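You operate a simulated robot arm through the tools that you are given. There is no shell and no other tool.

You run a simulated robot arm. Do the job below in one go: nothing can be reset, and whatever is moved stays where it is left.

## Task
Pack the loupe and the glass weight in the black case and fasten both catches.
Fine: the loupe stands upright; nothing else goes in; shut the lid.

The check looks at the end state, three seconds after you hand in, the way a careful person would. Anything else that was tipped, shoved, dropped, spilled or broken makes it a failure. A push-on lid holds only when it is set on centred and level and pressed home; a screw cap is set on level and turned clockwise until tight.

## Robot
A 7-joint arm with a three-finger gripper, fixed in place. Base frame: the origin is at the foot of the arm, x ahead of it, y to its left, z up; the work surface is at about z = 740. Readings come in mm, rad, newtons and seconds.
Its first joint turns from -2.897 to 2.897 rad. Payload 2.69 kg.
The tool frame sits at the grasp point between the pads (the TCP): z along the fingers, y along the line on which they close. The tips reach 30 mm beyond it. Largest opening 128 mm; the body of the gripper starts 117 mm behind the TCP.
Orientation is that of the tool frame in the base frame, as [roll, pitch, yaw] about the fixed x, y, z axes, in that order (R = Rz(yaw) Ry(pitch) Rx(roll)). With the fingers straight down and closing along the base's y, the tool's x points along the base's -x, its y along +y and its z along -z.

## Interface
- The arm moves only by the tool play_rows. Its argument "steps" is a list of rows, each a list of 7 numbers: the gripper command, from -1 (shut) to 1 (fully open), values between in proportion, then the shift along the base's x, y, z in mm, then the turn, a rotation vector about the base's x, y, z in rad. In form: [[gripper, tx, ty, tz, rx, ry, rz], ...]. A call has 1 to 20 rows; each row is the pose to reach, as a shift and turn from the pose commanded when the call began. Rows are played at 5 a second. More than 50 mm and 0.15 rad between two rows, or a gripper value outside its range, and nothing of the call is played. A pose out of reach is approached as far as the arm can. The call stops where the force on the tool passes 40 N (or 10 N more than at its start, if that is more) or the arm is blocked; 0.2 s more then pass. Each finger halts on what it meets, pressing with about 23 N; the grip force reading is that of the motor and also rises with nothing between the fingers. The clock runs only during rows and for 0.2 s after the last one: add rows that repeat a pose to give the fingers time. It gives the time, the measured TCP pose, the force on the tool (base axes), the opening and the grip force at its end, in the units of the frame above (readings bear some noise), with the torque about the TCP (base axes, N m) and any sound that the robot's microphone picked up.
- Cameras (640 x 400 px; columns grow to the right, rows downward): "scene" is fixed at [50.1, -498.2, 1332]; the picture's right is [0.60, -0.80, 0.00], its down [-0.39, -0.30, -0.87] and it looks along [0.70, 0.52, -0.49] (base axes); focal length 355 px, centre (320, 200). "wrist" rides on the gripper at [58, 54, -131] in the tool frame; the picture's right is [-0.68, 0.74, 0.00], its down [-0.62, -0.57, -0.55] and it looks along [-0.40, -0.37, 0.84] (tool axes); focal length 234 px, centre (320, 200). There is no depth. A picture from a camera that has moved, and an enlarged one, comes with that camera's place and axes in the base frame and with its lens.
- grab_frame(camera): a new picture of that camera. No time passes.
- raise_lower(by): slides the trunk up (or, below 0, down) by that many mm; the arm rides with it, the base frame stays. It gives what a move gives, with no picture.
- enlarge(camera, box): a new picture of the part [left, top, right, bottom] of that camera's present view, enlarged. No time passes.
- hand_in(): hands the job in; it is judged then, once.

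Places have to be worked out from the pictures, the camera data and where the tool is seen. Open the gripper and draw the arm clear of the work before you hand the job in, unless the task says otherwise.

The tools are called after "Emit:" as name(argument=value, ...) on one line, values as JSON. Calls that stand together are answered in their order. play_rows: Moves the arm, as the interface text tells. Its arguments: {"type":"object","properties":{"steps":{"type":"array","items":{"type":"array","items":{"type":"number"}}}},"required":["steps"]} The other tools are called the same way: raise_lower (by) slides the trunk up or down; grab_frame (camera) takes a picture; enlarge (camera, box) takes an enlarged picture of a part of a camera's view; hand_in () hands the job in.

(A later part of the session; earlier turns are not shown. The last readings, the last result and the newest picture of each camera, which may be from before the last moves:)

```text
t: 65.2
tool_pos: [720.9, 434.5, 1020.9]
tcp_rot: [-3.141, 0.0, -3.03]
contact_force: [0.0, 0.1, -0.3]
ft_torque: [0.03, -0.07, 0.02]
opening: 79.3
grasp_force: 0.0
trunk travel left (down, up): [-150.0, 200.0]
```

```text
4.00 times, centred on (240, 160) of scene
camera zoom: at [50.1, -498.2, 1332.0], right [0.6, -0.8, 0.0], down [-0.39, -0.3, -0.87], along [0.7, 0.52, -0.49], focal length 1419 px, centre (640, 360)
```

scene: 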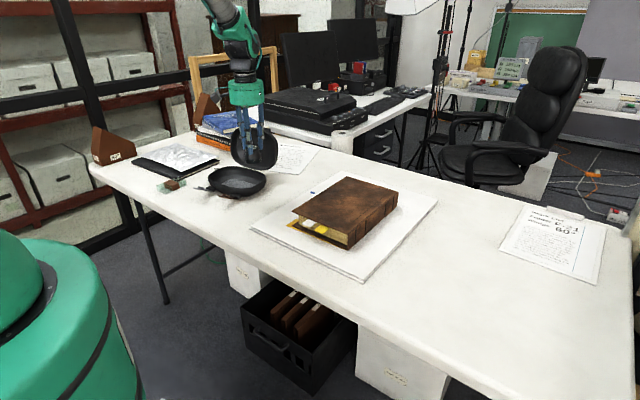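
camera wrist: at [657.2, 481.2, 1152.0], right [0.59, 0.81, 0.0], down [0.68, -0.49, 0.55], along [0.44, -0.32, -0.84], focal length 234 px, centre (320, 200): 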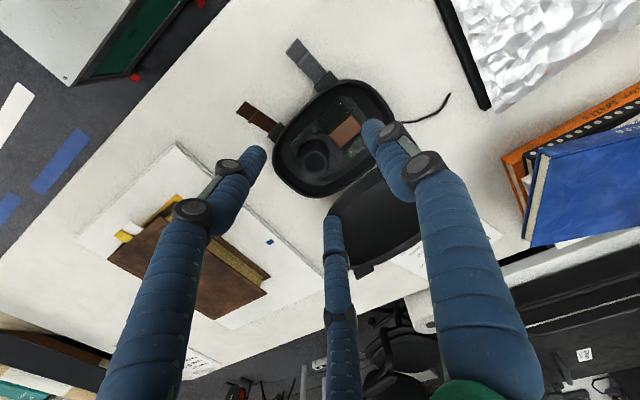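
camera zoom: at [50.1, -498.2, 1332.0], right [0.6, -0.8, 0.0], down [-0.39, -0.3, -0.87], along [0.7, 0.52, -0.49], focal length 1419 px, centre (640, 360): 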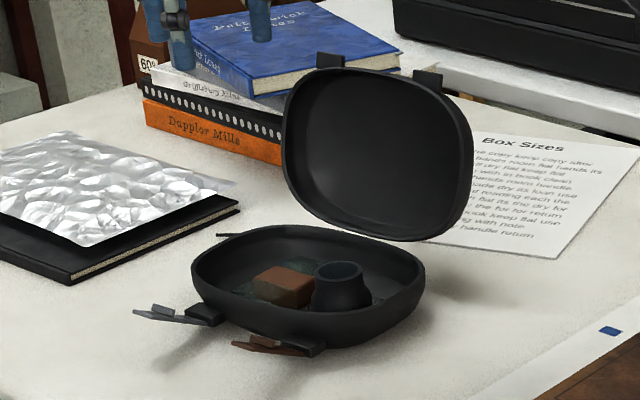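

Both items are in place and upright. For the lid (leaning back, top edge near d≈+120, z≈940) I'll put the single finger behind it and the other two in front, so I now turn the tool −90° at height.

Emit:
play_rows(steps=[[1, 0, 0, 0, 0, 0, -0.14], [1, 0, 0, 0, 0, 0, -0.28], [1, 0, 0, 0, 0, 0, -0.42], [1, 0, 0, 0, 0, 0, -0.56], [1, 0, 0, 0, 0, 0, -0.7], [1, 0, 0, 0, 0, 0, -0.84], [1, 0, 0, 0, 0, 0, -0.98], [1, 0, 0, 0, 0, 0, -1.12], [1, 0, 0, 0, 0, 0, -1.26], [1, 0, 0, 0, 0, 0, -1.4], [1, 0, 0, 0, 0, 0, -1.5], [1, 0, 0, 0, 0, 0, -1.571], [1, 0, 0, 0, 0, 0, -1.571]])

Emit:
grab_frame(camera="wrist")

Emit:
grab_frame(camera="scene")

```text
t: 68.0
tool_pos: [719.5, 433.6, 1018.6]
tcp_rot: [-3.141, 0.0, 1.682]
contact_force: [0.5, 0.2, -0.2]
ft_torque: [0.01, -0.01, -0.04]
opening: 128.3
grasp_force: 0.0
trunk travel left (down, up): [-150.0, 200.0]
```

```text
taken
camera wrist: at [767.2, 498.8, 1148.9], right [0.81, -0.59, 0.0], down [-0.49, -0.67, 0.55], along [-0.32, -0.44, -0.84], focal length 234 px, centre (320, 200)
```

wrist: 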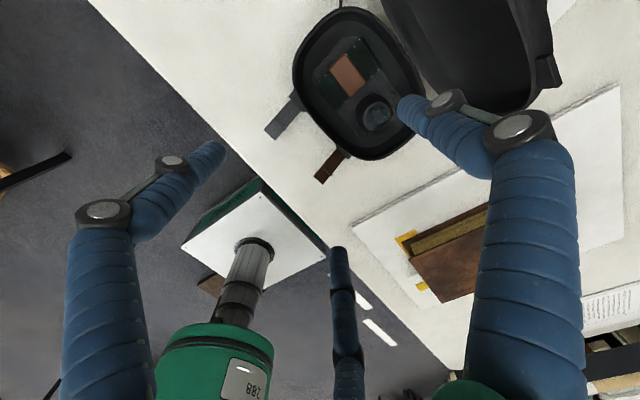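

```text
taken
```

scene: 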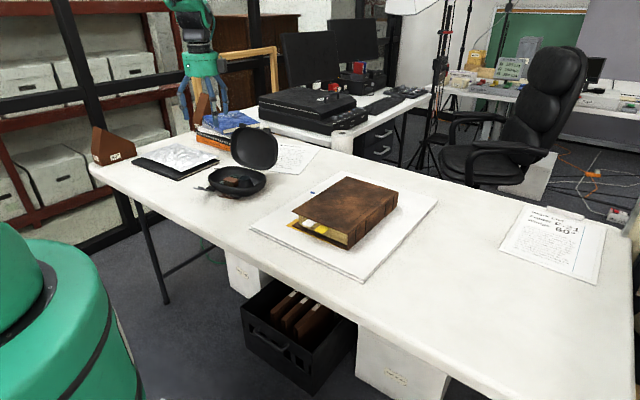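

Rotation worked; the camera now looks back from behind. I move out over the lid at z≈1018 (lid top about 940) to check reach and see the lid's back.

Emit:
play_rows(steps=[[1, 40, -2, 0, 0, 0, 0], [1, 80, -4, 0, 0, 0, 0], [1, 120, -6, 0, 0, 0, 0], [1, 150, -8, 0, 0, 0, 0], [1, 150, -8, 0, 0, 0, 0]])

Emit:
grab_frame(camera="wrist")

Emit:
enlarge(camera="scene", box=[190, 60, 310, 210])

```text
t: 69.2
tool_pos: [870.3, 427.0, 1017.2]
tcp_rot: [-3.141, 0.002, 1.681]
contact_force: [1.1, -0.4, -1.1]
ft_torque: [0.0, 0.04, 0.02]
opening: 128.2
grasp_force: 0.1
trunk travel left (down, up): [-150.0, 200.0]
```

```text
taken
camera wrist: at [917.8, 490.8, 1148.0], right [0.81, -0.59, 0.0], down [-0.49, -0.68, 0.55], along [-0.32, -0.44, -0.84], focal length 234 px, centre (320, 200)
```

wrist: 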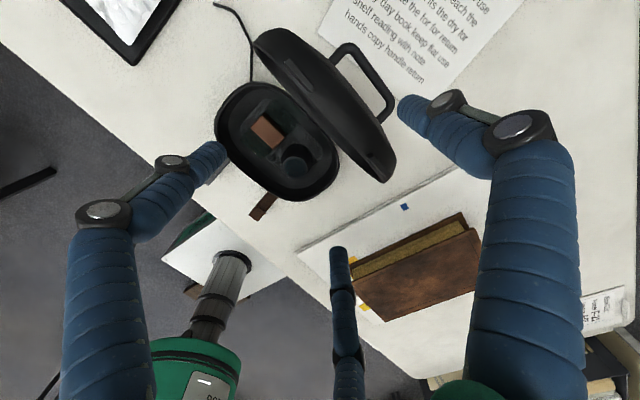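

```text
2.67 times, centred on (250, 135) of scene
camera zoom: at [50.1, -498.2, 1332.0], right [0.6, -0.8, 0.0], down [-0.39, -0.3, -0.87], along [0.7, 0.52, -0.49], focal length 946 px, centre (507, 373)
```

zoom: 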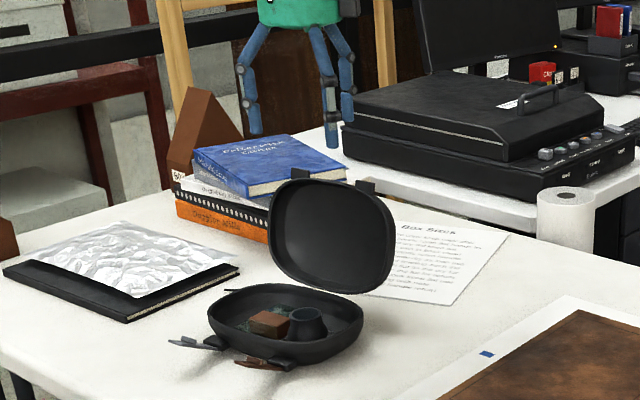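

The lid has a carrying handle on its outer side. I enlarge to understand its shape since my rear finger must fit around it.

Emit:
enlarge(camera="wrist", box=[200, 0, 440, 215])

Emit:
enlarge(camera="wrist", box=[280, 20, 420, 120])

```text
1.86 times, centred on (320, 108) of wrist
camera zoom: at [917.8, 490.8, 1148.0], right [0.81, -0.59, 0.0], down [-0.49, -0.68, 0.55], along [-0.32, -0.44, -0.84], focal length 436 px, centre (320, 372)
```

zoom: 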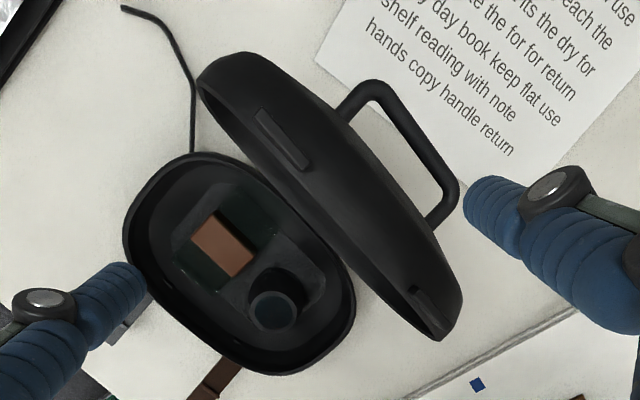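

```text
4.00 times, centred on (350, 70) of wrist
camera zoom: at [917.8, 490.8, 1148.0], right [0.81, -0.59, 0.0], down [-0.49, -0.68, 0.55], along [-0.32, -0.44, -0.84], focal length 937 px, centre (200, 720)
```

zoom: 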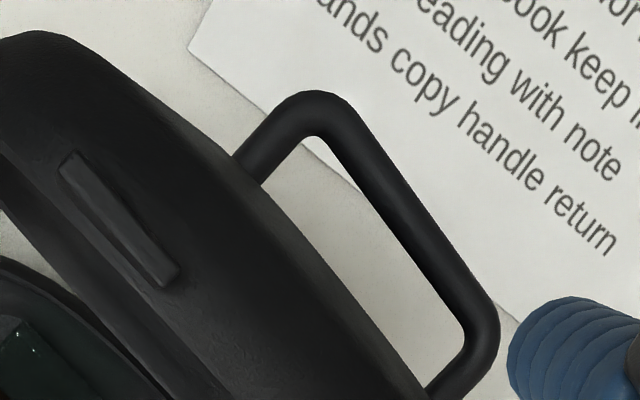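

The handle's crossbar is around d≈173 mm behind the case centre and low (z≈830), while the lid's top edge reaches d≈149 at z≈905, so the rear finger can come down between them staying above z≈870. I descend there with the finger about 10 mm behind the lid edge.

Emit:
play_rows(steps=[[1, 3, -5, 0, 0, 0, 0], [1, 3, -5, -25, 0, 0, 0], [1, 3, -5, -50, 0, 0, 0], [1, 3, -5, -70, 0, 0, 0], [1, 3, -5, -70, 0, 0, 0]])

Emit:
grab_frame(camera="wrist")

Emit:
enlarge(camera="scene", box=[200, 60, 310, 200])

```text
t: 70.4
tool_pos: [872.8, 422.0, 947.0]
tcp_rot: [3.141, 0.001, 1.683]
contact_force: [-0.2, -0.6, -0.6]
ft_torque: [-0.01, 0.03, 0.02]
opening: 128.2
grasp_force: 0.2
trunk travel left (down, up): [-150.0, 200.0]
```

```text
taken
camera wrist: at [920.0, 485.8, 1077.5], right [0.81, -0.59, 0.0], down [-0.49, -0.68, 0.55], along [-0.32, -0.44, -0.84], focal length 234 px, centre (320, 200)
```

wrist: 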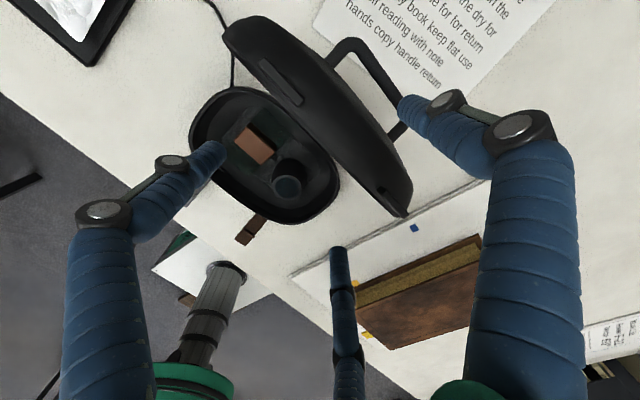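

```text
2.86 times, centred on (255, 130) of scene
camera zoom: at [50.1, -498.2, 1332.0], right [0.6, -0.8, 0.0], down [-0.39, -0.3, -0.87], along [0.7, 0.52, -0.49], focal length 1013 px, centre (506, 400)
```

zoom: 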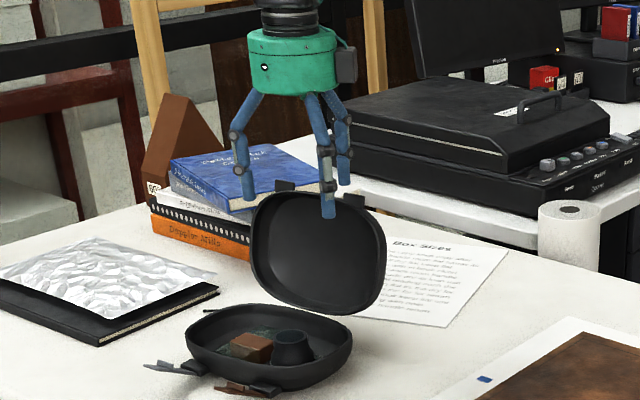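

Finger 1 is behind the lid and above the handle. I lower the remaining 48 mm so its tip is at about z=880.

Emit:
play_rows(steps=[[1, 0, 0, -15, 0, 0, 0], [1, 0, 0, -30, 0, 0, 0], [1, 0, 0, -42, 0, 0, 0], [1, 0, 0, -48, 0, 0, 0], [1, 0, 0, -48, 0, 0, 0]])

Emit:
grab_frame(camera="wrist")

Emit:
enlarge(camera="scene", box=[200, 60, 310, 200])

```text
t: 71.6
tool_pos: [872.8, 421.6, 898.1]
tcp_rot: [-3.141, 0.001, 1.682]
contact_force: [-1.3, -0.1, 0.0]
ft_torque: [0.02, -0.01, 0.0]
opening: 127.9
grasp_force: 0.1
trunk travel left (down, up): [-150.0, 200.0]
```

```text
taken
camera wrist: at [919.8, 485.3, 1030.0], right [0.81, -0.59, 0.0], down [-0.49, -0.68, 0.55], along [-0.32, -0.44, -0.84], focal length 234 px, centre (320, 200)
```

wrist: 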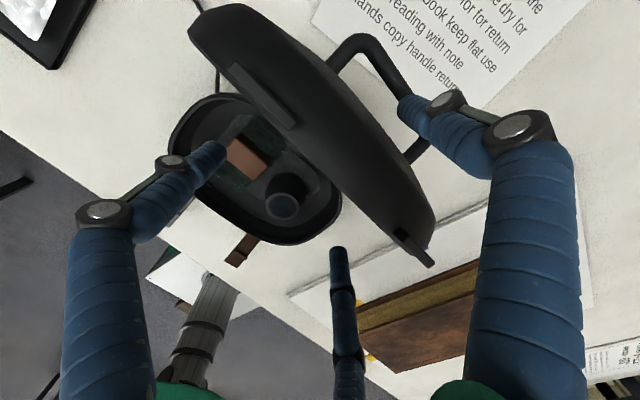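

```text
2.86 times, centred on (255, 130) of scene
camera zoom: at [50.1, -498.2, 1332.0], right [0.6, -0.8, 0.0], down [-0.39, -0.3, -0.87], along [0.7, 0.52, -0.49], focal length 1013 px, centre (506, 400)
```

zoom: 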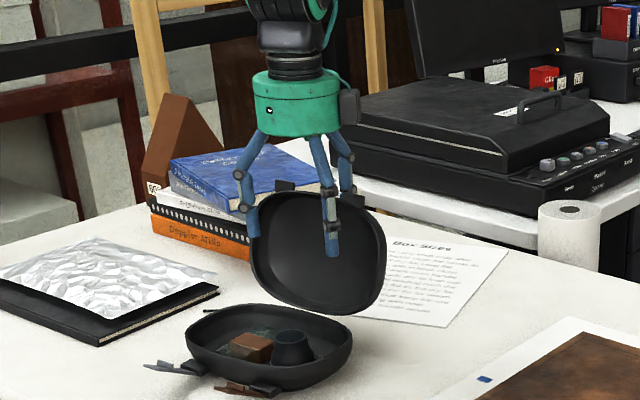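

The lid is between the rear finger and the two front ones. I now close part-way to cage it and move toward the robot, tipping the lid up to vertical.

Emit:
play_rows(steps=[[0.8, -4, -0.5, 1, 0, 0, 0], [0.6, -8, -1, 2, 0, 0, 0], [0.45, -13, -1.5, 4, 0, 0, 0], [0.4, -19, -2.1, 6, 0, 0, 0], [0.4, -25, -2.8, 8, 0, 0, 0], [0.4, -30, -3.4, 10, 0, 0, 0], [0.4, -30, -3.4, 10, 0, 0, 0]])

Emit:
grab_frame(camera="wrist")

Emit:
enlarge(camera="scene", box=[200, 60, 310, 200])

```text
t: 73.2
tool_pos: [842.7, 417.1, 910.2]
tcp_rot: [-3.14, 0.001, 1.685]
contact_force: [0.9, -0.3, -1.4]
ft_torque: [0.02, -0.01, 0.03]
opening: 89.9
grasp_force: 0.3
trunk travel left (down, up): [-150.0, 200.0]
```

```text
taken
camera wrist: at [889.6, 481.4, 1041.1], right [0.81, -0.59, 0.0], down [-0.49, -0.68, 0.55], along [-0.32, -0.44, -0.84], focal length 234 px, centre (320, 200)
```

wrist: 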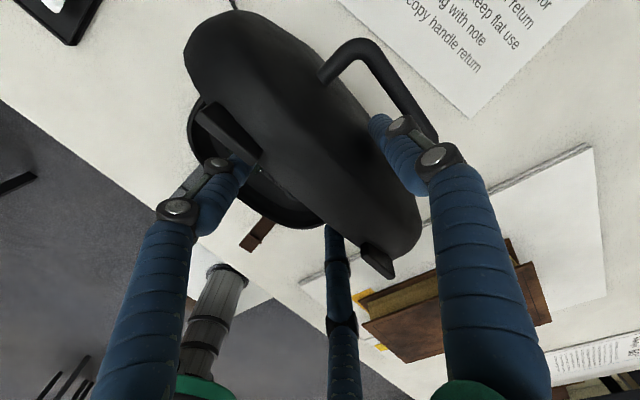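

```text
2.86 times, centred on (255, 130) of scene
camera zoom: at [50.1, -498.2, 1332.0], right [0.6, -0.8, 0.0], down [-0.39, -0.3, -0.87], along [0.7, 0.52, -0.49], focal length 1013 px, centre (506, 400)
```

zoom: 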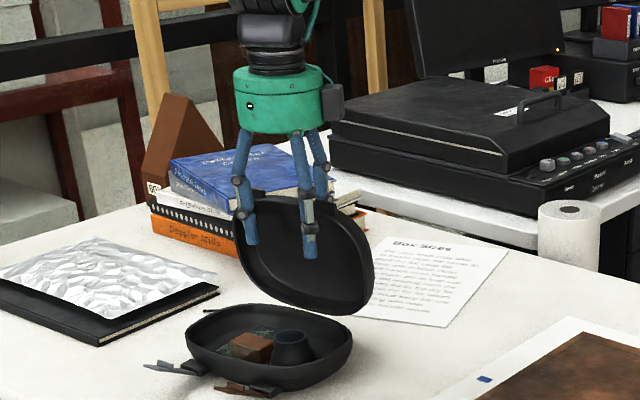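

The lid is now almost vertical, caged between the fingers. I continue past vertical while tilting the tool with the lid, in small steps.

Emit:
play_rows(steps=[[0.4, -2.5, -0.3, 1.2, 0.005, -0.0434, 0], [0.4, -5.1, -0.6, 2.4, 0.0099, -0.0868, 0], [0.4, -10.5, -1.2, 1.7, 0.0148, -0.13, 0], [0.4, -15.8, -1.8, 1.0, 0.0197, -0.1735, 0], [0.4, -21, -2.4, -0.2, 0.0247, -0.217, 0], [0.4, -26.4, -3.0, -1.4, 0.0296, -0.2602, 0], [0.4, -26.4, -3.0, -1.4, 0.0296, -0.2602, 0]])

Emit:
grab_frame(camera="wrist")

Emit:
enlarge(camera="scene", box=[190, 70, 300, 210])

```text
t: 74.8
tool_pos: [815.0, 413.9, 909.4]
tcp_rot: [2.88, -0.002, 1.685]
contact_force: [0.1, 0.3, -0.3]
ft_torque: [-0.01, 0.01, -0.02]
opening: 89.4
grasp_force: 0.0
trunk travel left (down, up): [-150.0, 200.0]
```

```text
taken
camera wrist: at [826.8, 474.9, 1050.2], right [0.78, -0.59, 0.19], down [-0.61, -0.69, 0.38], along [-0.1, -0.42, -0.9], focal length 234 px, centre (320, 200)
```

wrist: 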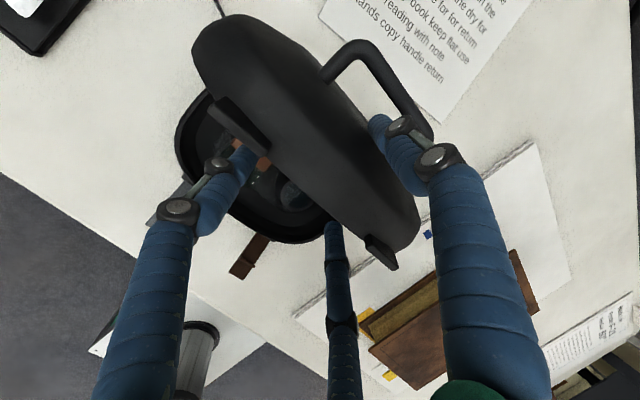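

```text
2.86 times, centred on (245, 140) of scene
camera zoom: at [50.1, -498.2, 1332.0], right [0.6, -0.8, 0.0], down [-0.39, -0.3, -0.87], along [0.7, 0.52, -0.49], focal length 1013 px, centre (534, 371)
```

zoom: 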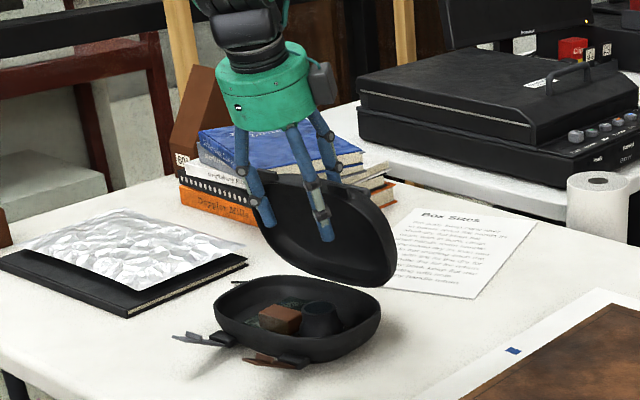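

The lid follows the rear finger smoothly with near-zero force (its centre of mass is still behind the hinge). I continue the arc to a nominal 60° lid angle.

Emit:
play_rows(steps=[[0.4, -5.2, -0.6, -1.6, 0.005, -0.0434, 0], [0.4, -10.3, -1.2, -3.2, 0.0099, -0.0868, 0], [0.4, -15.3, -1.7, -5.3, 0.0148, -0.13, 0], [0.4, -20.3, -2.3, -7.4, 0.0197, -0.1735, 0], [0.4, -25.1, -2.9, -9.9, 0.0247, -0.217, 0], [0.4, -29.9, -3.4, -12.4, 0.0296, -0.2602, 0], [0.4, -29.9, -3.4, -12.4, 0.0296, -0.2602, 0]])

Emit:
grab_frame(camera="wrist")

Emit:
enlarge(camera="scene", box=[190, 70, 300, 210])

```text
t: 76.4
tool_pos: [786.5, 411.1, 897.9]
tcp_rot: [2.617, -0.001, 1.685]
contact_force: [0.0, -0.2, -0.7]
ft_torque: [0.01, -0.01, -0.01]
opening: 89.2
grasp_force: 0.1
trunk travel left (down, up): [-150.0, 200.0]
```

```text
taken
camera wrist: at [760.6, 467.1, 1037.8], right [0.71, -0.6, 0.37], down [-0.69, -0.7, 0.19], along [0.14, -0.39, -0.91], focal length 234 px, centre (320, 200)
```

wrist: 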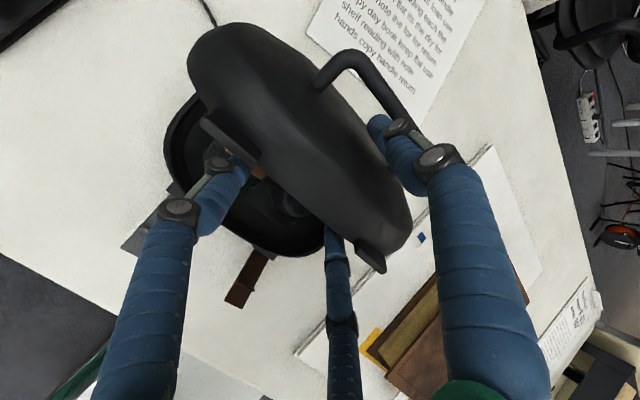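

```text
2.86 times, centred on (245, 140) of scene
camera zoom: at [50.1, -498.2, 1332.0], right [0.6, -0.8, 0.0], down [-0.39, -0.3, -0.87], along [0.7, 0.52, -0.49], focal length 1013 px, centre (534, 371)
```

zoom: 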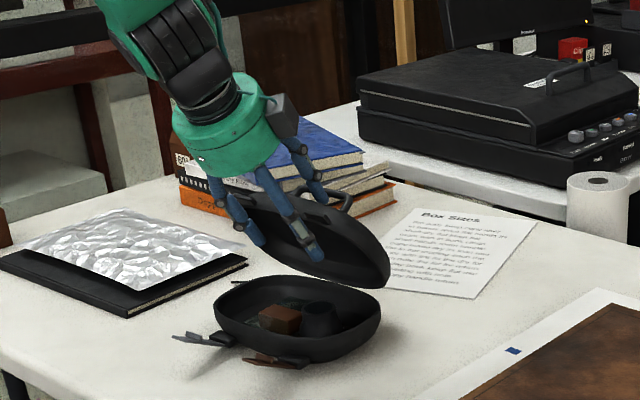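

Lid at roughly 55–60° and still caged with negligible force. I continue to a nominal 45°.

Emit:
play_rows(steps=[[0.4, -4.6, -0.5, -2.9, 0.005, -0.0434, 0], [0.4, -9.1, -1.0, -5.9, 0.0099, -0.0868, 0], [0.4, -13.4, -1.5, -9.2, 0.0148, -0.13, 0], [0.4, -17.7, -2.0, -12.5, 0.0197, -0.1735, 0], [0.4, -21.7, -2.5, -16.2, 0.0247, -0.217, 0], [0.4, -25.7, -2.9, -19.9, 0.0296, -0.2602, 0], [0.4, -25.7, -2.9, -19.9, 0.0296, -0.2602, 0]])

Emit:
grab_frame(camera="wrist")

Emit:
enlarge(camera="scene", box=[190, 70, 300, 210])

```text
t: 78.0
tool_pos: [774.4, 412.5, 888.5]
tcp_rot: [2.415, 0.002, 1.686]
contact_force: [0.2, 1.8, 3.3]
ft_torque: [0.03, -0.19, 0.03]
opening: 90.8
grasp_force: 0.3
out of reach, approached as far as the arm can: row 5, 6, 7
trunk travel left (down, up): [-150.0, 200.0]
```

```text
taken
camera wrist: at [721.3, 464.9, 1021.9], right [0.63, -0.61, 0.49], down [-0.71, -0.7, 0.04], along [0.32, -0.37, -0.87], focal length 234 px, centre (320, 200)
```

wrist: 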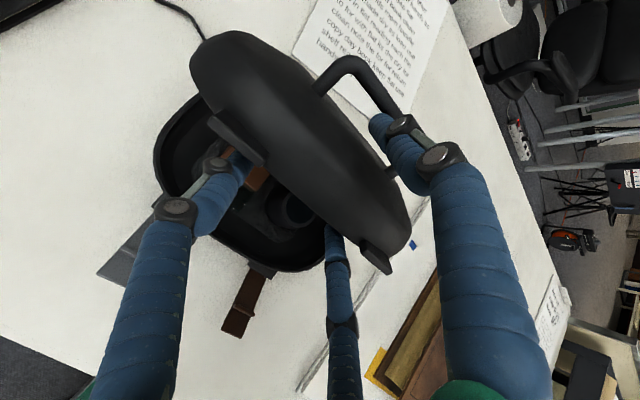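

```text
2.86 times, centred on (245, 140) of scene
camera zoom: at [50.1, -498.2, 1332.0], right [0.6, -0.8, 0.0], down [-0.39, -0.3, -0.87], along [0.7, 0.52, -0.49], focal length 1013 px, centre (534, 371)
```

zoom: 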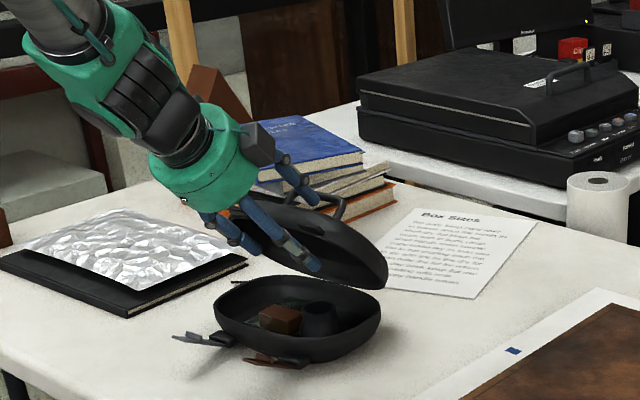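

The arm hit a tilt limit at about 42°, with the lid resting around 45° on the front fingers. I zoom in to see the contacts before choosing the next move.

Emit:
enlarge(camera="wrist", box=[150, 20, 450, 300])

Emit:
enlarge(camera="scene", box=[195, 120, 285, 210])

```text
1.43 times, centred on (300, 160) of wrist
camera zoom: at [721.3, 464.9, 1021.9], right [0.63, -0.61, 0.49], down [-0.71, -0.7, 0.04], along [0.32, -0.37, -0.87], focal length 334 px, centre (349, 257)
```

zoom: 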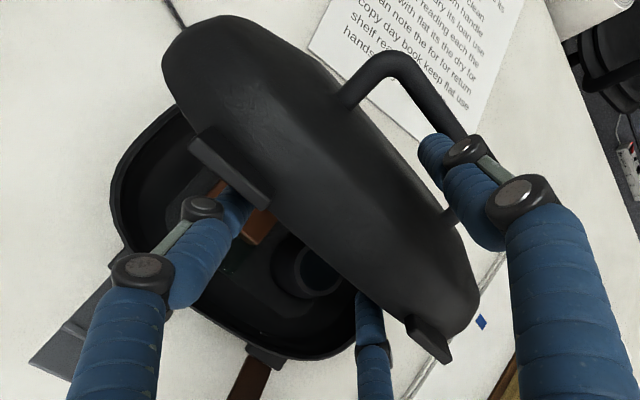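

```text
4.44 times, centred on (240, 165) of scene
camera zoom: at [50.1, -498.2, 1332.0], right [0.6, -0.8, 0.0], down [-0.39, -0.3, -0.87], along [0.7, 0.52, -0.49], focal length 1576 px, centre (676, 356)
```

zoom: 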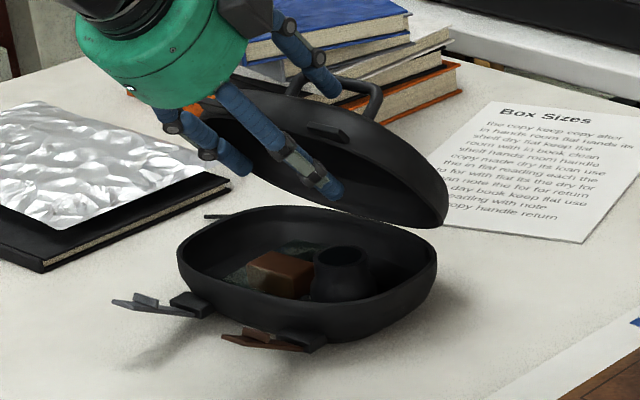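

The lid rests on the two front fingers with good clearance. I back off the tilt slightly to a reachable pose and read back where the commanded frame is.

Emit:
play_rows(steps=[[0.4, 4, 0.5, 3.7, -0.005, 0.0434, 0], [0.4, 8.1, 0.9, 7.4, -0.0099, 0.0868, 0], [0.4, 8.1, 0.9, 7.4, -0.0099, 0.0868, 0]])

```text
t: 78.8
tool_pos: [781.8, 412.7, 894.9]
tcp_rot: [2.505, 0.002, 1.689]
contact_force: [0.9, -0.2, -0.1]
ft_torque: [-0.01, -0.12, -0.03]
opening: 90.6
grasp_force: 1.5
trunk travel left (down, up): [-150.0, 200.0]
```

The commanded frame follows the reached pose, good. Now at 36.5° tilt I slide the supporting fingers toward the lid's front edge and lower it gradually to about 20°.

Emit:
play_rows(steps=[[0.4, -8, -0.9, -1, 0, 0, 0], [0.4, -16, -1.8, -2.5, 0, 0, 0], [0.4, -24, -2.7, -4, 0, 0, 0], [0.4, -32, -3.6, -5, 0, 0, 0], [0.4, -40, -4.5, -6.5, 0, 0, 0], [0.4, -49.5, -5.6, -8, 0, 0, 0], [0.4, -49.5, -5.6, -8, 0, 0, 0]])

Emit:
grab_frame(camera="wrist")

Emit:
enlarge(camera="scene", box=[190, 100, 300, 210])

```text
t: 80.4
tool_pos: [733.1, 407.5, 886.5]
tcp_rot: [2.505, 0.001, 1.688]
contact_force: [-1.8, -0.7, 0.0]
ft_torque: [-0.01, -0.01, 0.08]
opening: 90.0
grasp_force: 0.1
trunk travel left (down, up): [-150.0, 200.0]
```

```text
taken
camera wrist: at [691.6, 461.7, 1023.5], right [0.67, -0.6, 0.44], down [-0.7, -0.7, 0.1], along [0.25, -0.38, -0.89], focal length 234 px, centre (320, 200)
```

wrist: 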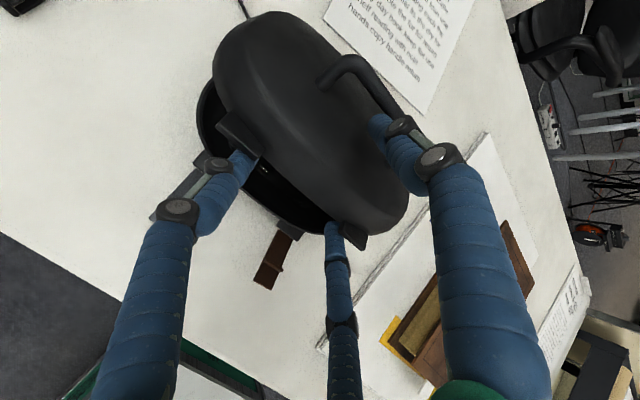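

```text
3.64 times, centred on (245, 155) of scene
camera zoom: at [50.1, -498.2, 1332.0], right [0.6, -0.8, 0.0], down [-0.39, -0.3, -0.87], along [0.7, 0.52, -0.49], focal length 1290 px, centre (593, 364)
```

zoom: 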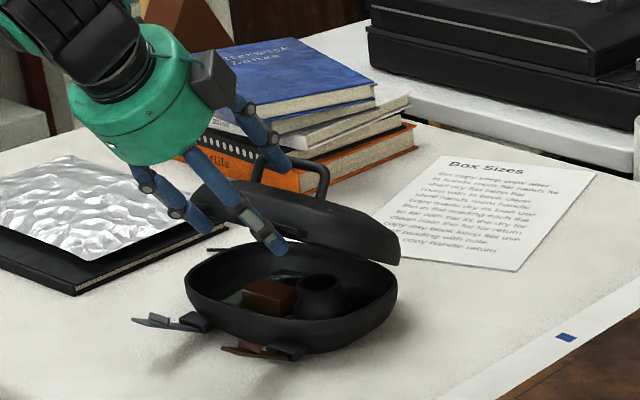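

Lid now about 30–35°, edge resting near the fingertips. I lower it further along its arc to about 12°.

Emit:
play_rows(steps=[[0.4, -3.5, -0.4, -7, 0, 0, 0], [0.4, -6.5, -0.7, -14, 0, 0, 0], [0.4, -10, -1.1, -21.5, 0, 0, 0], [0.4, -11.5, -1.3, -27, 0, 0, 0], [0.4, -13.5, -1.5, -33, 0, 0, 0], [0.4, -13.5, -1.5, -33, 0, 0, 0]])

Emit:
grab_frame(camera="wrist")

Emit:
enlarge(camera="scene", box=[190, 100, 300, 210])

```text
t: 81.8
tool_pos: [720.5, 406.9, 853.2]
tcp_rot: [2.503, 0.001, 1.688]
contact_force: [-0.8, -0.5, -0.4]
ft_torque: [-0.01, 0.01, 0.0]
opening: 90.2
grasp_force: 0.1
trunk travel left (down, up): [-150.0, 200.0]
```

```text
taken
camera wrist: at [679.1, 461.1, 990.8], right [0.67, -0.6, 0.44], down [-0.7, -0.7, 0.1], along [0.25, -0.38, -0.89], focal length 234 px, centre (320, 200)
```

wrist: 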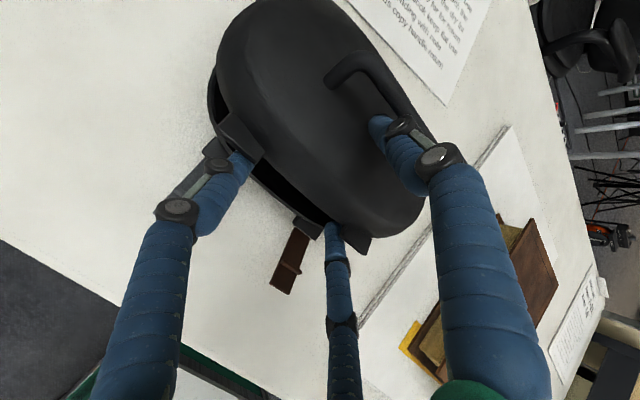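

```text
3.64 times, centred on (245, 155) of scene
camera zoom: at [50.1, -498.2, 1332.0], right [0.6, -0.8, 0.0], down [-0.39, -0.3, -0.87], along [0.7, 0.52, -0.49], focal length 1290 px, centre (593, 364)
```

zoom: 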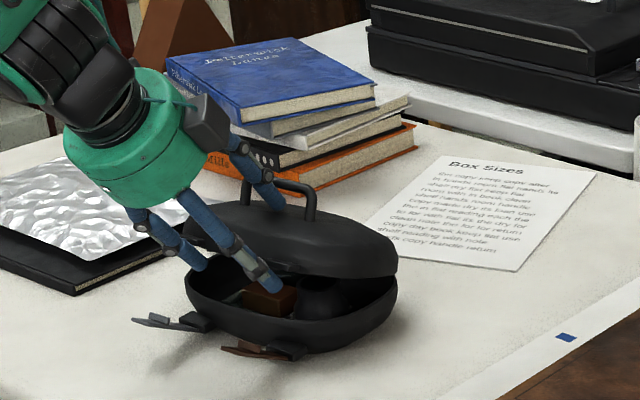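

Lid is around 15° with the edge on the fingertips. I lower another 12 mm, then slide the fingers out along the tool axis so the lid drops only the last few degrees.

Emit:
play_rows(steps=[[0.4, -0.7, -0.1, -4, 0, 0, 0], [0.4, -1.4, -0.2, -8, 0, 0, 0], [0.4, -2, -0.2, -12, 0, 0, 0], [0.4, -2, -0.2, -12, 0, 0, 0]])

Emit:
enlarge(camera="wrist", box=[180, 60, 440, 280])

Emit:
enlarge(camera="scene", box=[195, 130, 285, 210])

```text
t: 82.8
tool_pos: [718.4, 405.8, 843.0]
tcp_rot: [2.505, 0.003, 1.689]
contact_force: [-2.5, -1.1, 12.8]
ft_torque: [-0.03, -1.8, -0.12]
opening: 92.4
grasp_force: 22.9
trunk travel left (down, up): [-150.0, 200.0]
```

```text
1.82 times, centred on (310, 170) of wrist
camera zoom: at [677.6, 460.1, 981.5], right [0.67, -0.6, 0.44], down [-0.7, -0.7, 0.11], along [0.24, -0.38, -0.89], focal length 426 px, centre (338, 254)
```

zoom: 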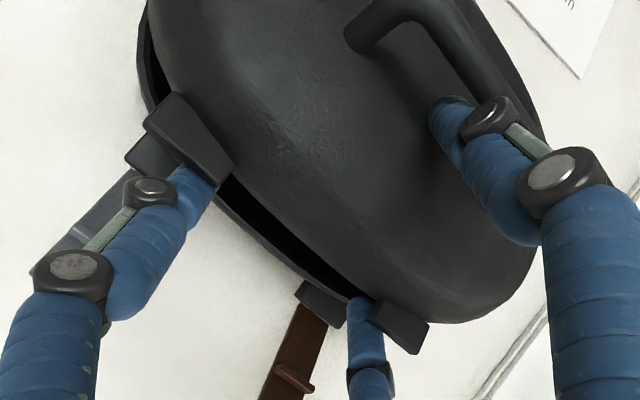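

```text
5.00 times, centred on (240, 170) of scene
camera zoom: at [50.1, -498.2, 1332.0], right [0.6, -0.8, 0.0], down [-0.39, -0.3, -0.87], along [0.7, 0.52, -0.49], focal length 1773 px, centre (720, 350)
```

zoom: 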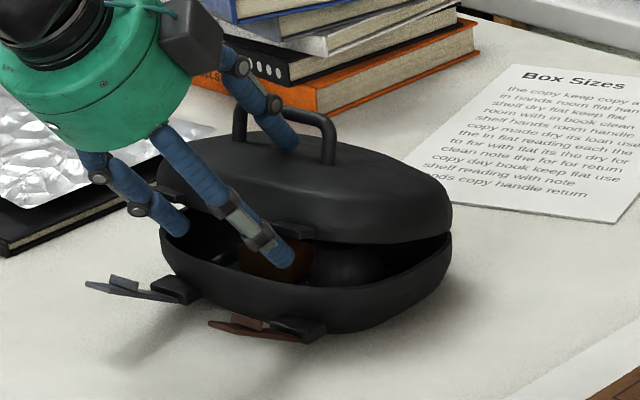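

Finger 1 is now pressing on the lid top while the front fingers still hold the edge. I slide everything out along the tool axis, which frees both contacts and lets the lid settle.

Emit:
play_rows(steps=[[0.4, -3, -0.3, 4, 0, 0, 0], [0.4, -6, -0.7, 8, 0, 0, 0], [0.4, -10, -1.1, 13.5, 0, 0, 0], [0.4, -14, -1.6, 19, 0, 0, 0], [0.4, -20, -2.3, 27, 0, 0, 0], [0.4, -28, -3.2, 38, 0, 0, 0], [0.4, -40, -4.5, 54, 0, 0, 0], [0.4, -40, -4.5, 54, 0, 0, 0]])

Emit:
grab_frame(camera="wrist")

Emit:
enlarge(camera="scene", box=[195, 130, 285, 210])

```text
t: 84.6
tool_pos: [677.6, 404.6, 894.1]
tcp_rot: [2.502, 0.003, 1.688]
contact_force: [-0.4, 0.1, 0.8]
ft_torque: [0.0, -0.01, 0.01]
opening: 89.8
grasp_force: 0.0
trunk travel left (down, up): [-150.0, 200.0]
```

```text
taken
camera wrist: at [636.5, 457.7, 1032.7], right [0.67, -0.6, 0.44], down [-0.7, -0.7, 0.1], along [0.25, -0.38, -0.89], focal length 234 px, centre (320, 200)
```

wrist: 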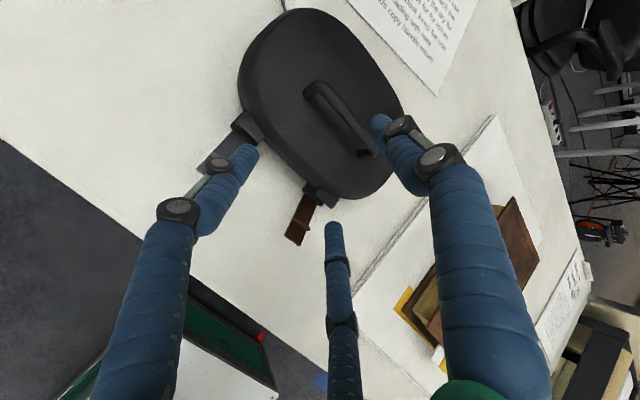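

```text
5.00 times, centred on (240, 170) of scene
camera zoom: at [50.1, -498.2, 1332.0], right [0.6, -0.8, 0.0], down [-0.39, -0.3, -0.87], along [0.7, 0.52, -0.49], focal length 1773 px, centre (720, 350)
```

zoom: 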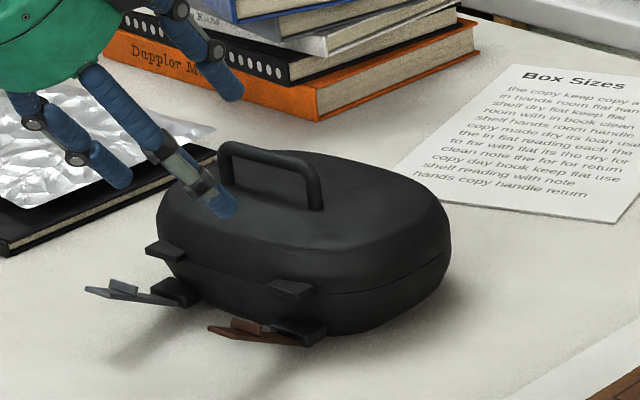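

The lid has closed. Now I look closely at the catches and the lid seam.

Emit:
enlarge(camera="scene", box=[205, 170, 269, 210])

Emit:
enlarge(camera="wrist", box=[180, 100, 380, 260])

```text
10.00 times, centred on (237, 190) of scene
camera zoom: at [50.1, -498.2, 1332.0], right [0.6, -0.8, 0.0], down [-0.39, -0.3, -0.87], along [0.7, 0.52, -0.49], focal length 3547 px, centre (1150, 300)
```

zoom: 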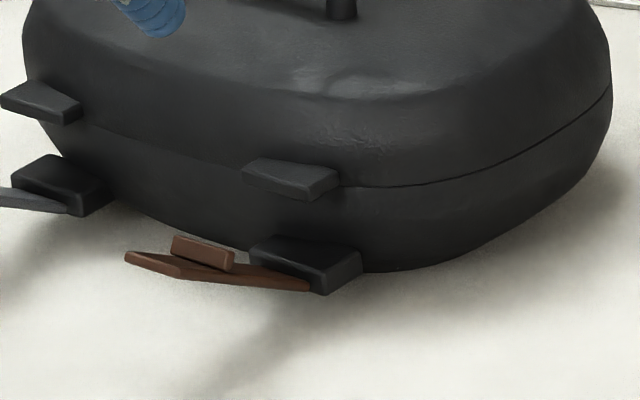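

```text
2.50 times, centred on (280, 180) of wrist
camera zoom: at [636.5, 457.7, 1032.7], right [0.67, -0.6, 0.44], down [-0.7, -0.7, 0.1], along [0.25, -0.38, -0.89], focal length 585 px, centre (420, 250)
```

zoom: 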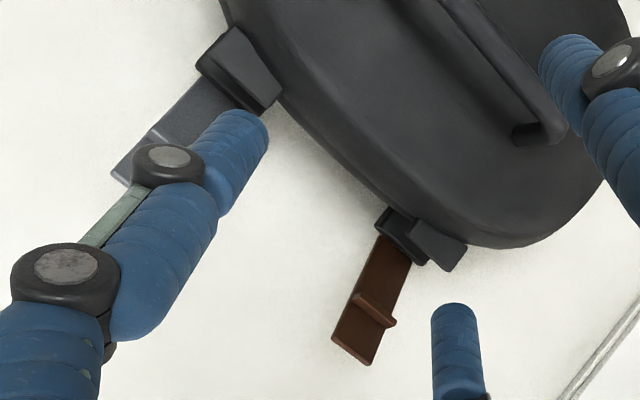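

The lid is seated with the tabs right above the hinge blocks. Each lever must swing up about 60° so its cross-bar hooks over the tab; I'll use the closed fingertips from below and outside. First I back away, close the fingers and line up with the grey lever (w≈+50).

Emit:
play_rows(steps=[[0.4, -20, -2, 5, 0, 0, 0], [0.0, -40, 0, 5, 0, 0, 0], [-0.5, -60, 15, 0, 0, 0, 0], [-1, -70.6, 42.3, -10, 0, 0, 0], [-1, -70.6, 42.3, -30, 0, 0, 0], [-1, -70.6, 42.3, -50, 0, 0, 0], [-1, -70.6, 42.3, -50, 0, 0, 0]])

Emit:
grab_frame(camera="wrist")

Emit:
enlarge(camera="scene", box=[170, 110, 290, 210])

```text
t: 86.2
tool_pos: [636.1, 451.9, 866.3]
tcp_rot: [2.553, 0.008, 1.701]
contact_force: [1.0, -1.6, -1.0]
ft_torque: [-0.03, 0.0, -0.03]
opening: 2.4
grasp_force: 23.1
out of reach, approached as far as the arm can: row 2, 3, 4, 5, 6, 7
trunk travel left (down, up): [-150.0, 200.0]
```

```text
taken
camera wrist: at [600.2, 507.0, 1004.5], right [0.7, -0.59, 0.41], down [-0.69, -0.71, 0.15], along [0.21, -0.39, -0.9], focal length 234 px, centre (320, 200)
```

wrist: 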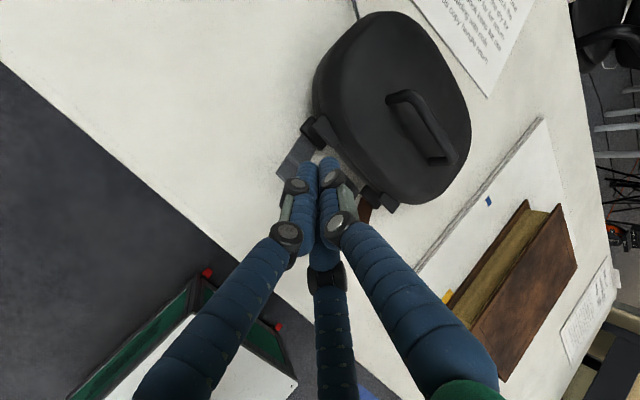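

```text
4.00 times, centred on (230, 160) of scene
camera zoom: at [50.1, -498.2, 1332.0], right [0.6, -0.8, 0.0], down [-0.39, -0.3, -0.87], along [0.7, 0.52, -0.49], focal length 1419 px, centre (680, 360)
```

zoom: 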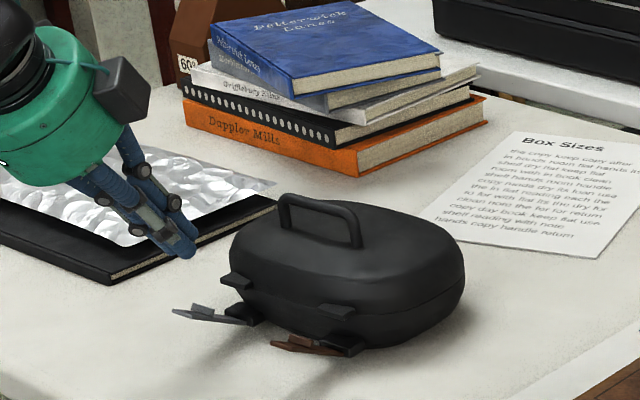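

The outward tilt is limited nearer the base (stopped at 33.7°). I'll measure the closed fingertip position in the picture, then use a smaller tilt.

Emit:
enlarge(camera="wrist", box=[260, 110, 400, 210])

Emit:
enlarge(camera="scene", box=[170, 130, 250, 200])

```text
4.00 times, centred on (330, 160) of wrist
camera zoom: at [600.2, 507.0, 1004.5], right [0.7, -0.59, 0.41], down [-0.69, -0.71, 0.15], along [0.21, -0.39, -0.9], focal length 937 px, centre (280, 360)
```

zoom: 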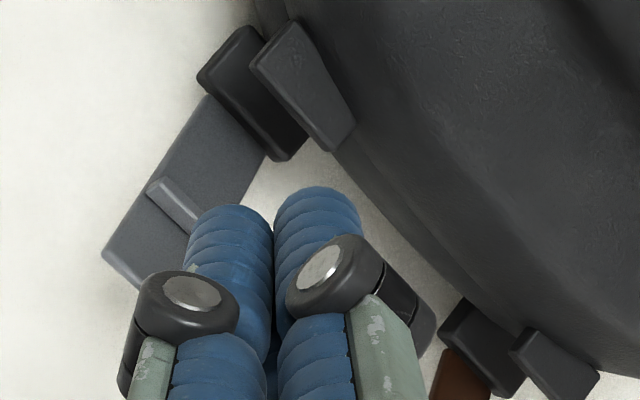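

```text
5.71 times, centred on (210, 165) of scene
camera zoom: at [50.1, -498.2, 1332.0], right [0.6, -0.8, 0.0], down [-0.39, -0.3, -0.87], along [0.7, 0.52, -0.49], focal length 2027 px, centre (949, 400)
```

zoom: 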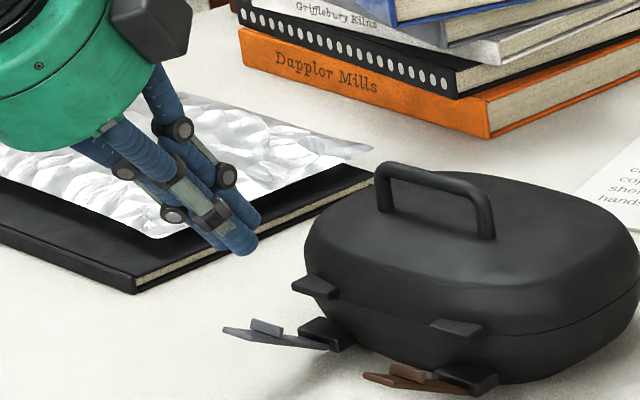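

Tip depth when closed is about 32 mm. I go back to a 20° tilt, retreat in front of the grey lever and descend to just outside its tip, fingertips around z≈775.

Emit:
play_rows(steps=[[-1, -15, -3, 0, -0.0135, 0.119, 0], [-1, -33, -5.9, 0, -0.027, 0.2377, 0], [-1, -33, -5.9, -20, -0.027, 0.2377, 0], [-1, -33, -5.9, -40, -0.027, 0.2377, 0], [-1, -33, -5.9, -58, -0.027, 0.2377, 0], [-1, -33, -5.9, -58, -0.027, 0.2377, 0]])

Emit:
grab_frame(camera="wrist")

Emit:
enlarge(camera="scene", box=[170, 140, 250, 210])

```text
t: 87.6
tool_pos: [602.6, 444.4, 809.0]
tcp_rot: [2.79, 0.003, 1.702]
contact_force: [0.5, -0.2, 0.9]
ft_torque: [-0.01, 0.04, 0.0]
opening: 2.2
grasp_force: 22.6
trunk travel left (down, up): [-150.0, 200.0]
```

```text
taken
camera wrist: at [599.8, 503.8, 951.0], right [0.77, -0.58, 0.25], down [-0.63, -0.7, 0.32], along [-0.01, -0.41, -0.91], focal length 234 px, centre (320, 200)
```

wrist: 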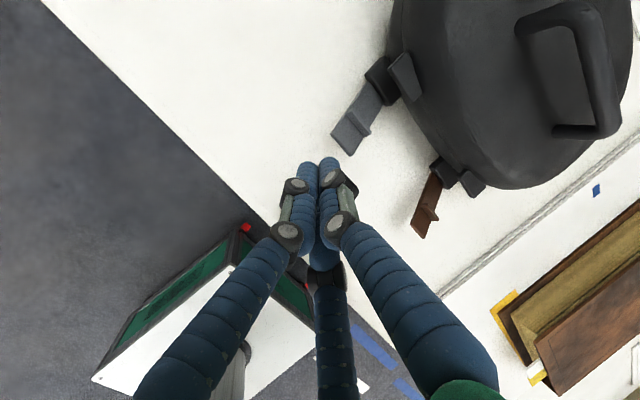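

```text
5.71 times, centred on (210, 175) of scene
camera zoom: at [50.1, -498.2, 1332.0], right [0.6, -0.8, 0.0], down [-0.39, -0.3, -0.87], along [0.7, 0.52, -0.49], focal length 2027 px, centre (949, 343)
```

zoom: 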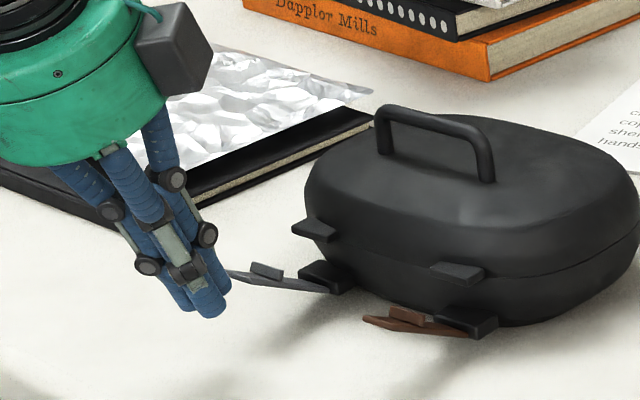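

The closed tips are just outside the grey lever's end. I lower 12 mm and ease in under its tip, then look.

Emit:
play_rows(steps=[[-1, 0, 0, -6, 0, 0, 0], [-1, 0, 0, -12, 0, 0, 0], [-1, 4, 0.5, -13.5, 0, 0, 0], [-1, 7, 0.8, -13, 0, 0, 0], [-1, 7, 0.8, -13, 0, 0, 0]])

Emit:
grab_frame(camera="wrist")

Emit:
enlarge(camera="wrist", box=[260, 100, 400, 200])

Emit:
enlarge(camera="scene", box=[180, 160, 244, 210])

```text
t: 88.8
tool_pos: [609.4, 445.8, 797.1]
tcp_rot: [2.792, 0.004, 1.699]
contact_force: [0.3, -0.3, -1.1]
ft_torque: [-0.04, 0.0, -0.01]
opening: 2.2
grasp_force: 23.2
trunk travel left (down, up): [-150.0, 200.0]
```

```text
taken
camera wrist: at [607.8, 504.5, 938.6], right [0.77, -0.58, 0.25], down [-0.63, -0.7, 0.32], along [-0.01, -0.41, -0.91], focal length 234 px, centre (320, 200)
```

wrist: 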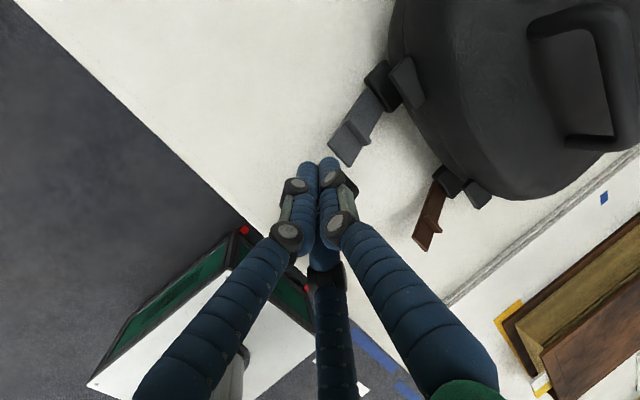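

```text
4.00 times, centred on (330, 150) of wrist
camera zoom: at [607.8, 504.5, 938.6], right [0.77, -0.58, 0.25], down [-0.63, -0.7, 0.32], along [-0.01, -0.41, -0.91], focal length 937 px, centre (280, 400)
```

zoom: 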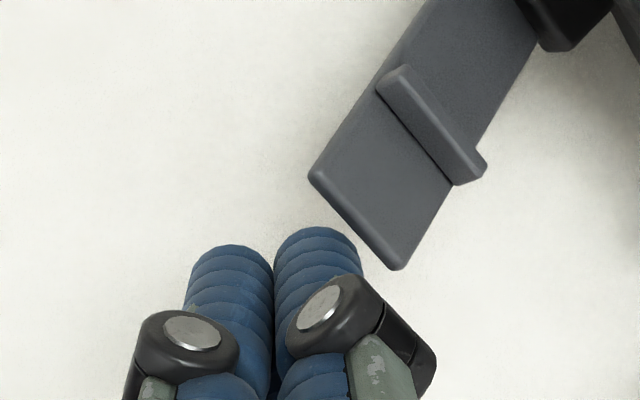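

```text
8.00 times, centred on (212, 185) of scene
camera zoom: at [50.1, -498.2, 1332.0], right [0.6, -0.8, 0.0], down [-0.39, -0.3, -0.87], along [0.7, 0.52, -0.49], focal length 2838 px, centre (1184, 320)
```

zoom: 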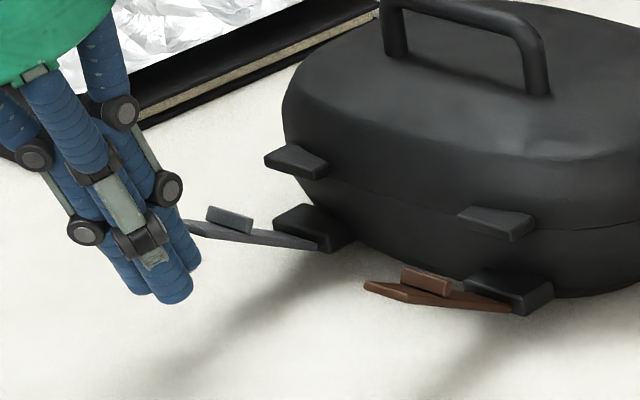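

Comparing projections, the lever tip is near z≈785 and finger 1 is lined up with it almost touching. I now sweep up and inward along the lever's arc to about 60°.

Emit:
play_rows(steps=[[-1, 1.5, 0.2, 0, 0, 0, 0], [-1, 5, 0.6, 5.5, 0, 0, 0], [-1, 9.1, 1.0, 11.2, 0, 0, 0], [-1, 12.6, 1.4, 15.4, 0, 0, 0], [-1, 16.1, 1.8, 19.6, 0, 0, 0], [-1, 20.2, 2.3, 23, 0, 0, 0], [-1, 24.3, 2.8, 26.5, 0, 0, 0], [-1, 24.3, 2.8, 26.5, 0, 0, 0]])

Emit:
enlarge(camera="wrist", box=[260, 80, 420, 200])

Emit:
enlarge(camera="scene", box=[180, 160, 244, 210])

```text
t: 90.6
tool_pos: [633.4, 447.5, 823.7]
tcp_rot: [2.794, 0.004, 1.701]
contact_force: [0.3, 1.1, 1.0]
ft_torque: [0.0, 0.0, -0.02]
opening: 2.1
grasp_force: 23.1
trunk travel left (down, up): [-150.0, 200.0]
```

```text
3.33 times, centred on (340, 140) of wrist
camera zoom: at [632.2, 507.1, 965.7], right [0.77, -0.58, 0.25], down [-0.63, -0.7, 0.32], along [-0.01, -0.41, -0.91], focal length 781 px, centre (253, 400)
```

zoom: 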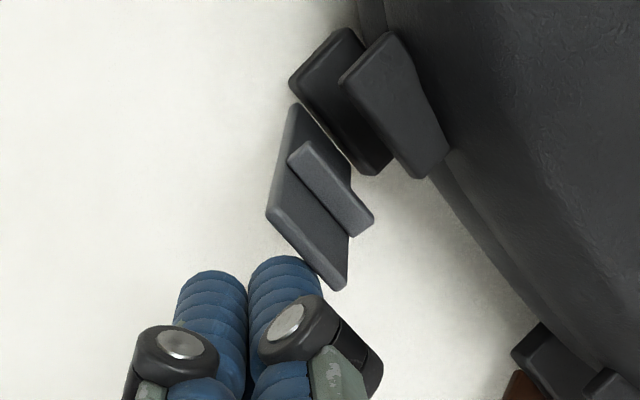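

```text
8.00 times, centred on (212, 185) of scene
camera zoom: at [50.1, -498.2, 1332.0], right [0.6, -0.8, 0.0], down [-0.39, -0.3, -0.87], along [0.7, 0.52, -0.49], focal length 2838 px, centre (1184, 320)
```

zoom: 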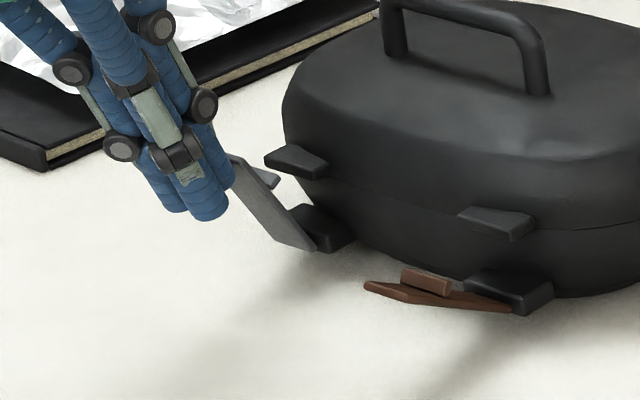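

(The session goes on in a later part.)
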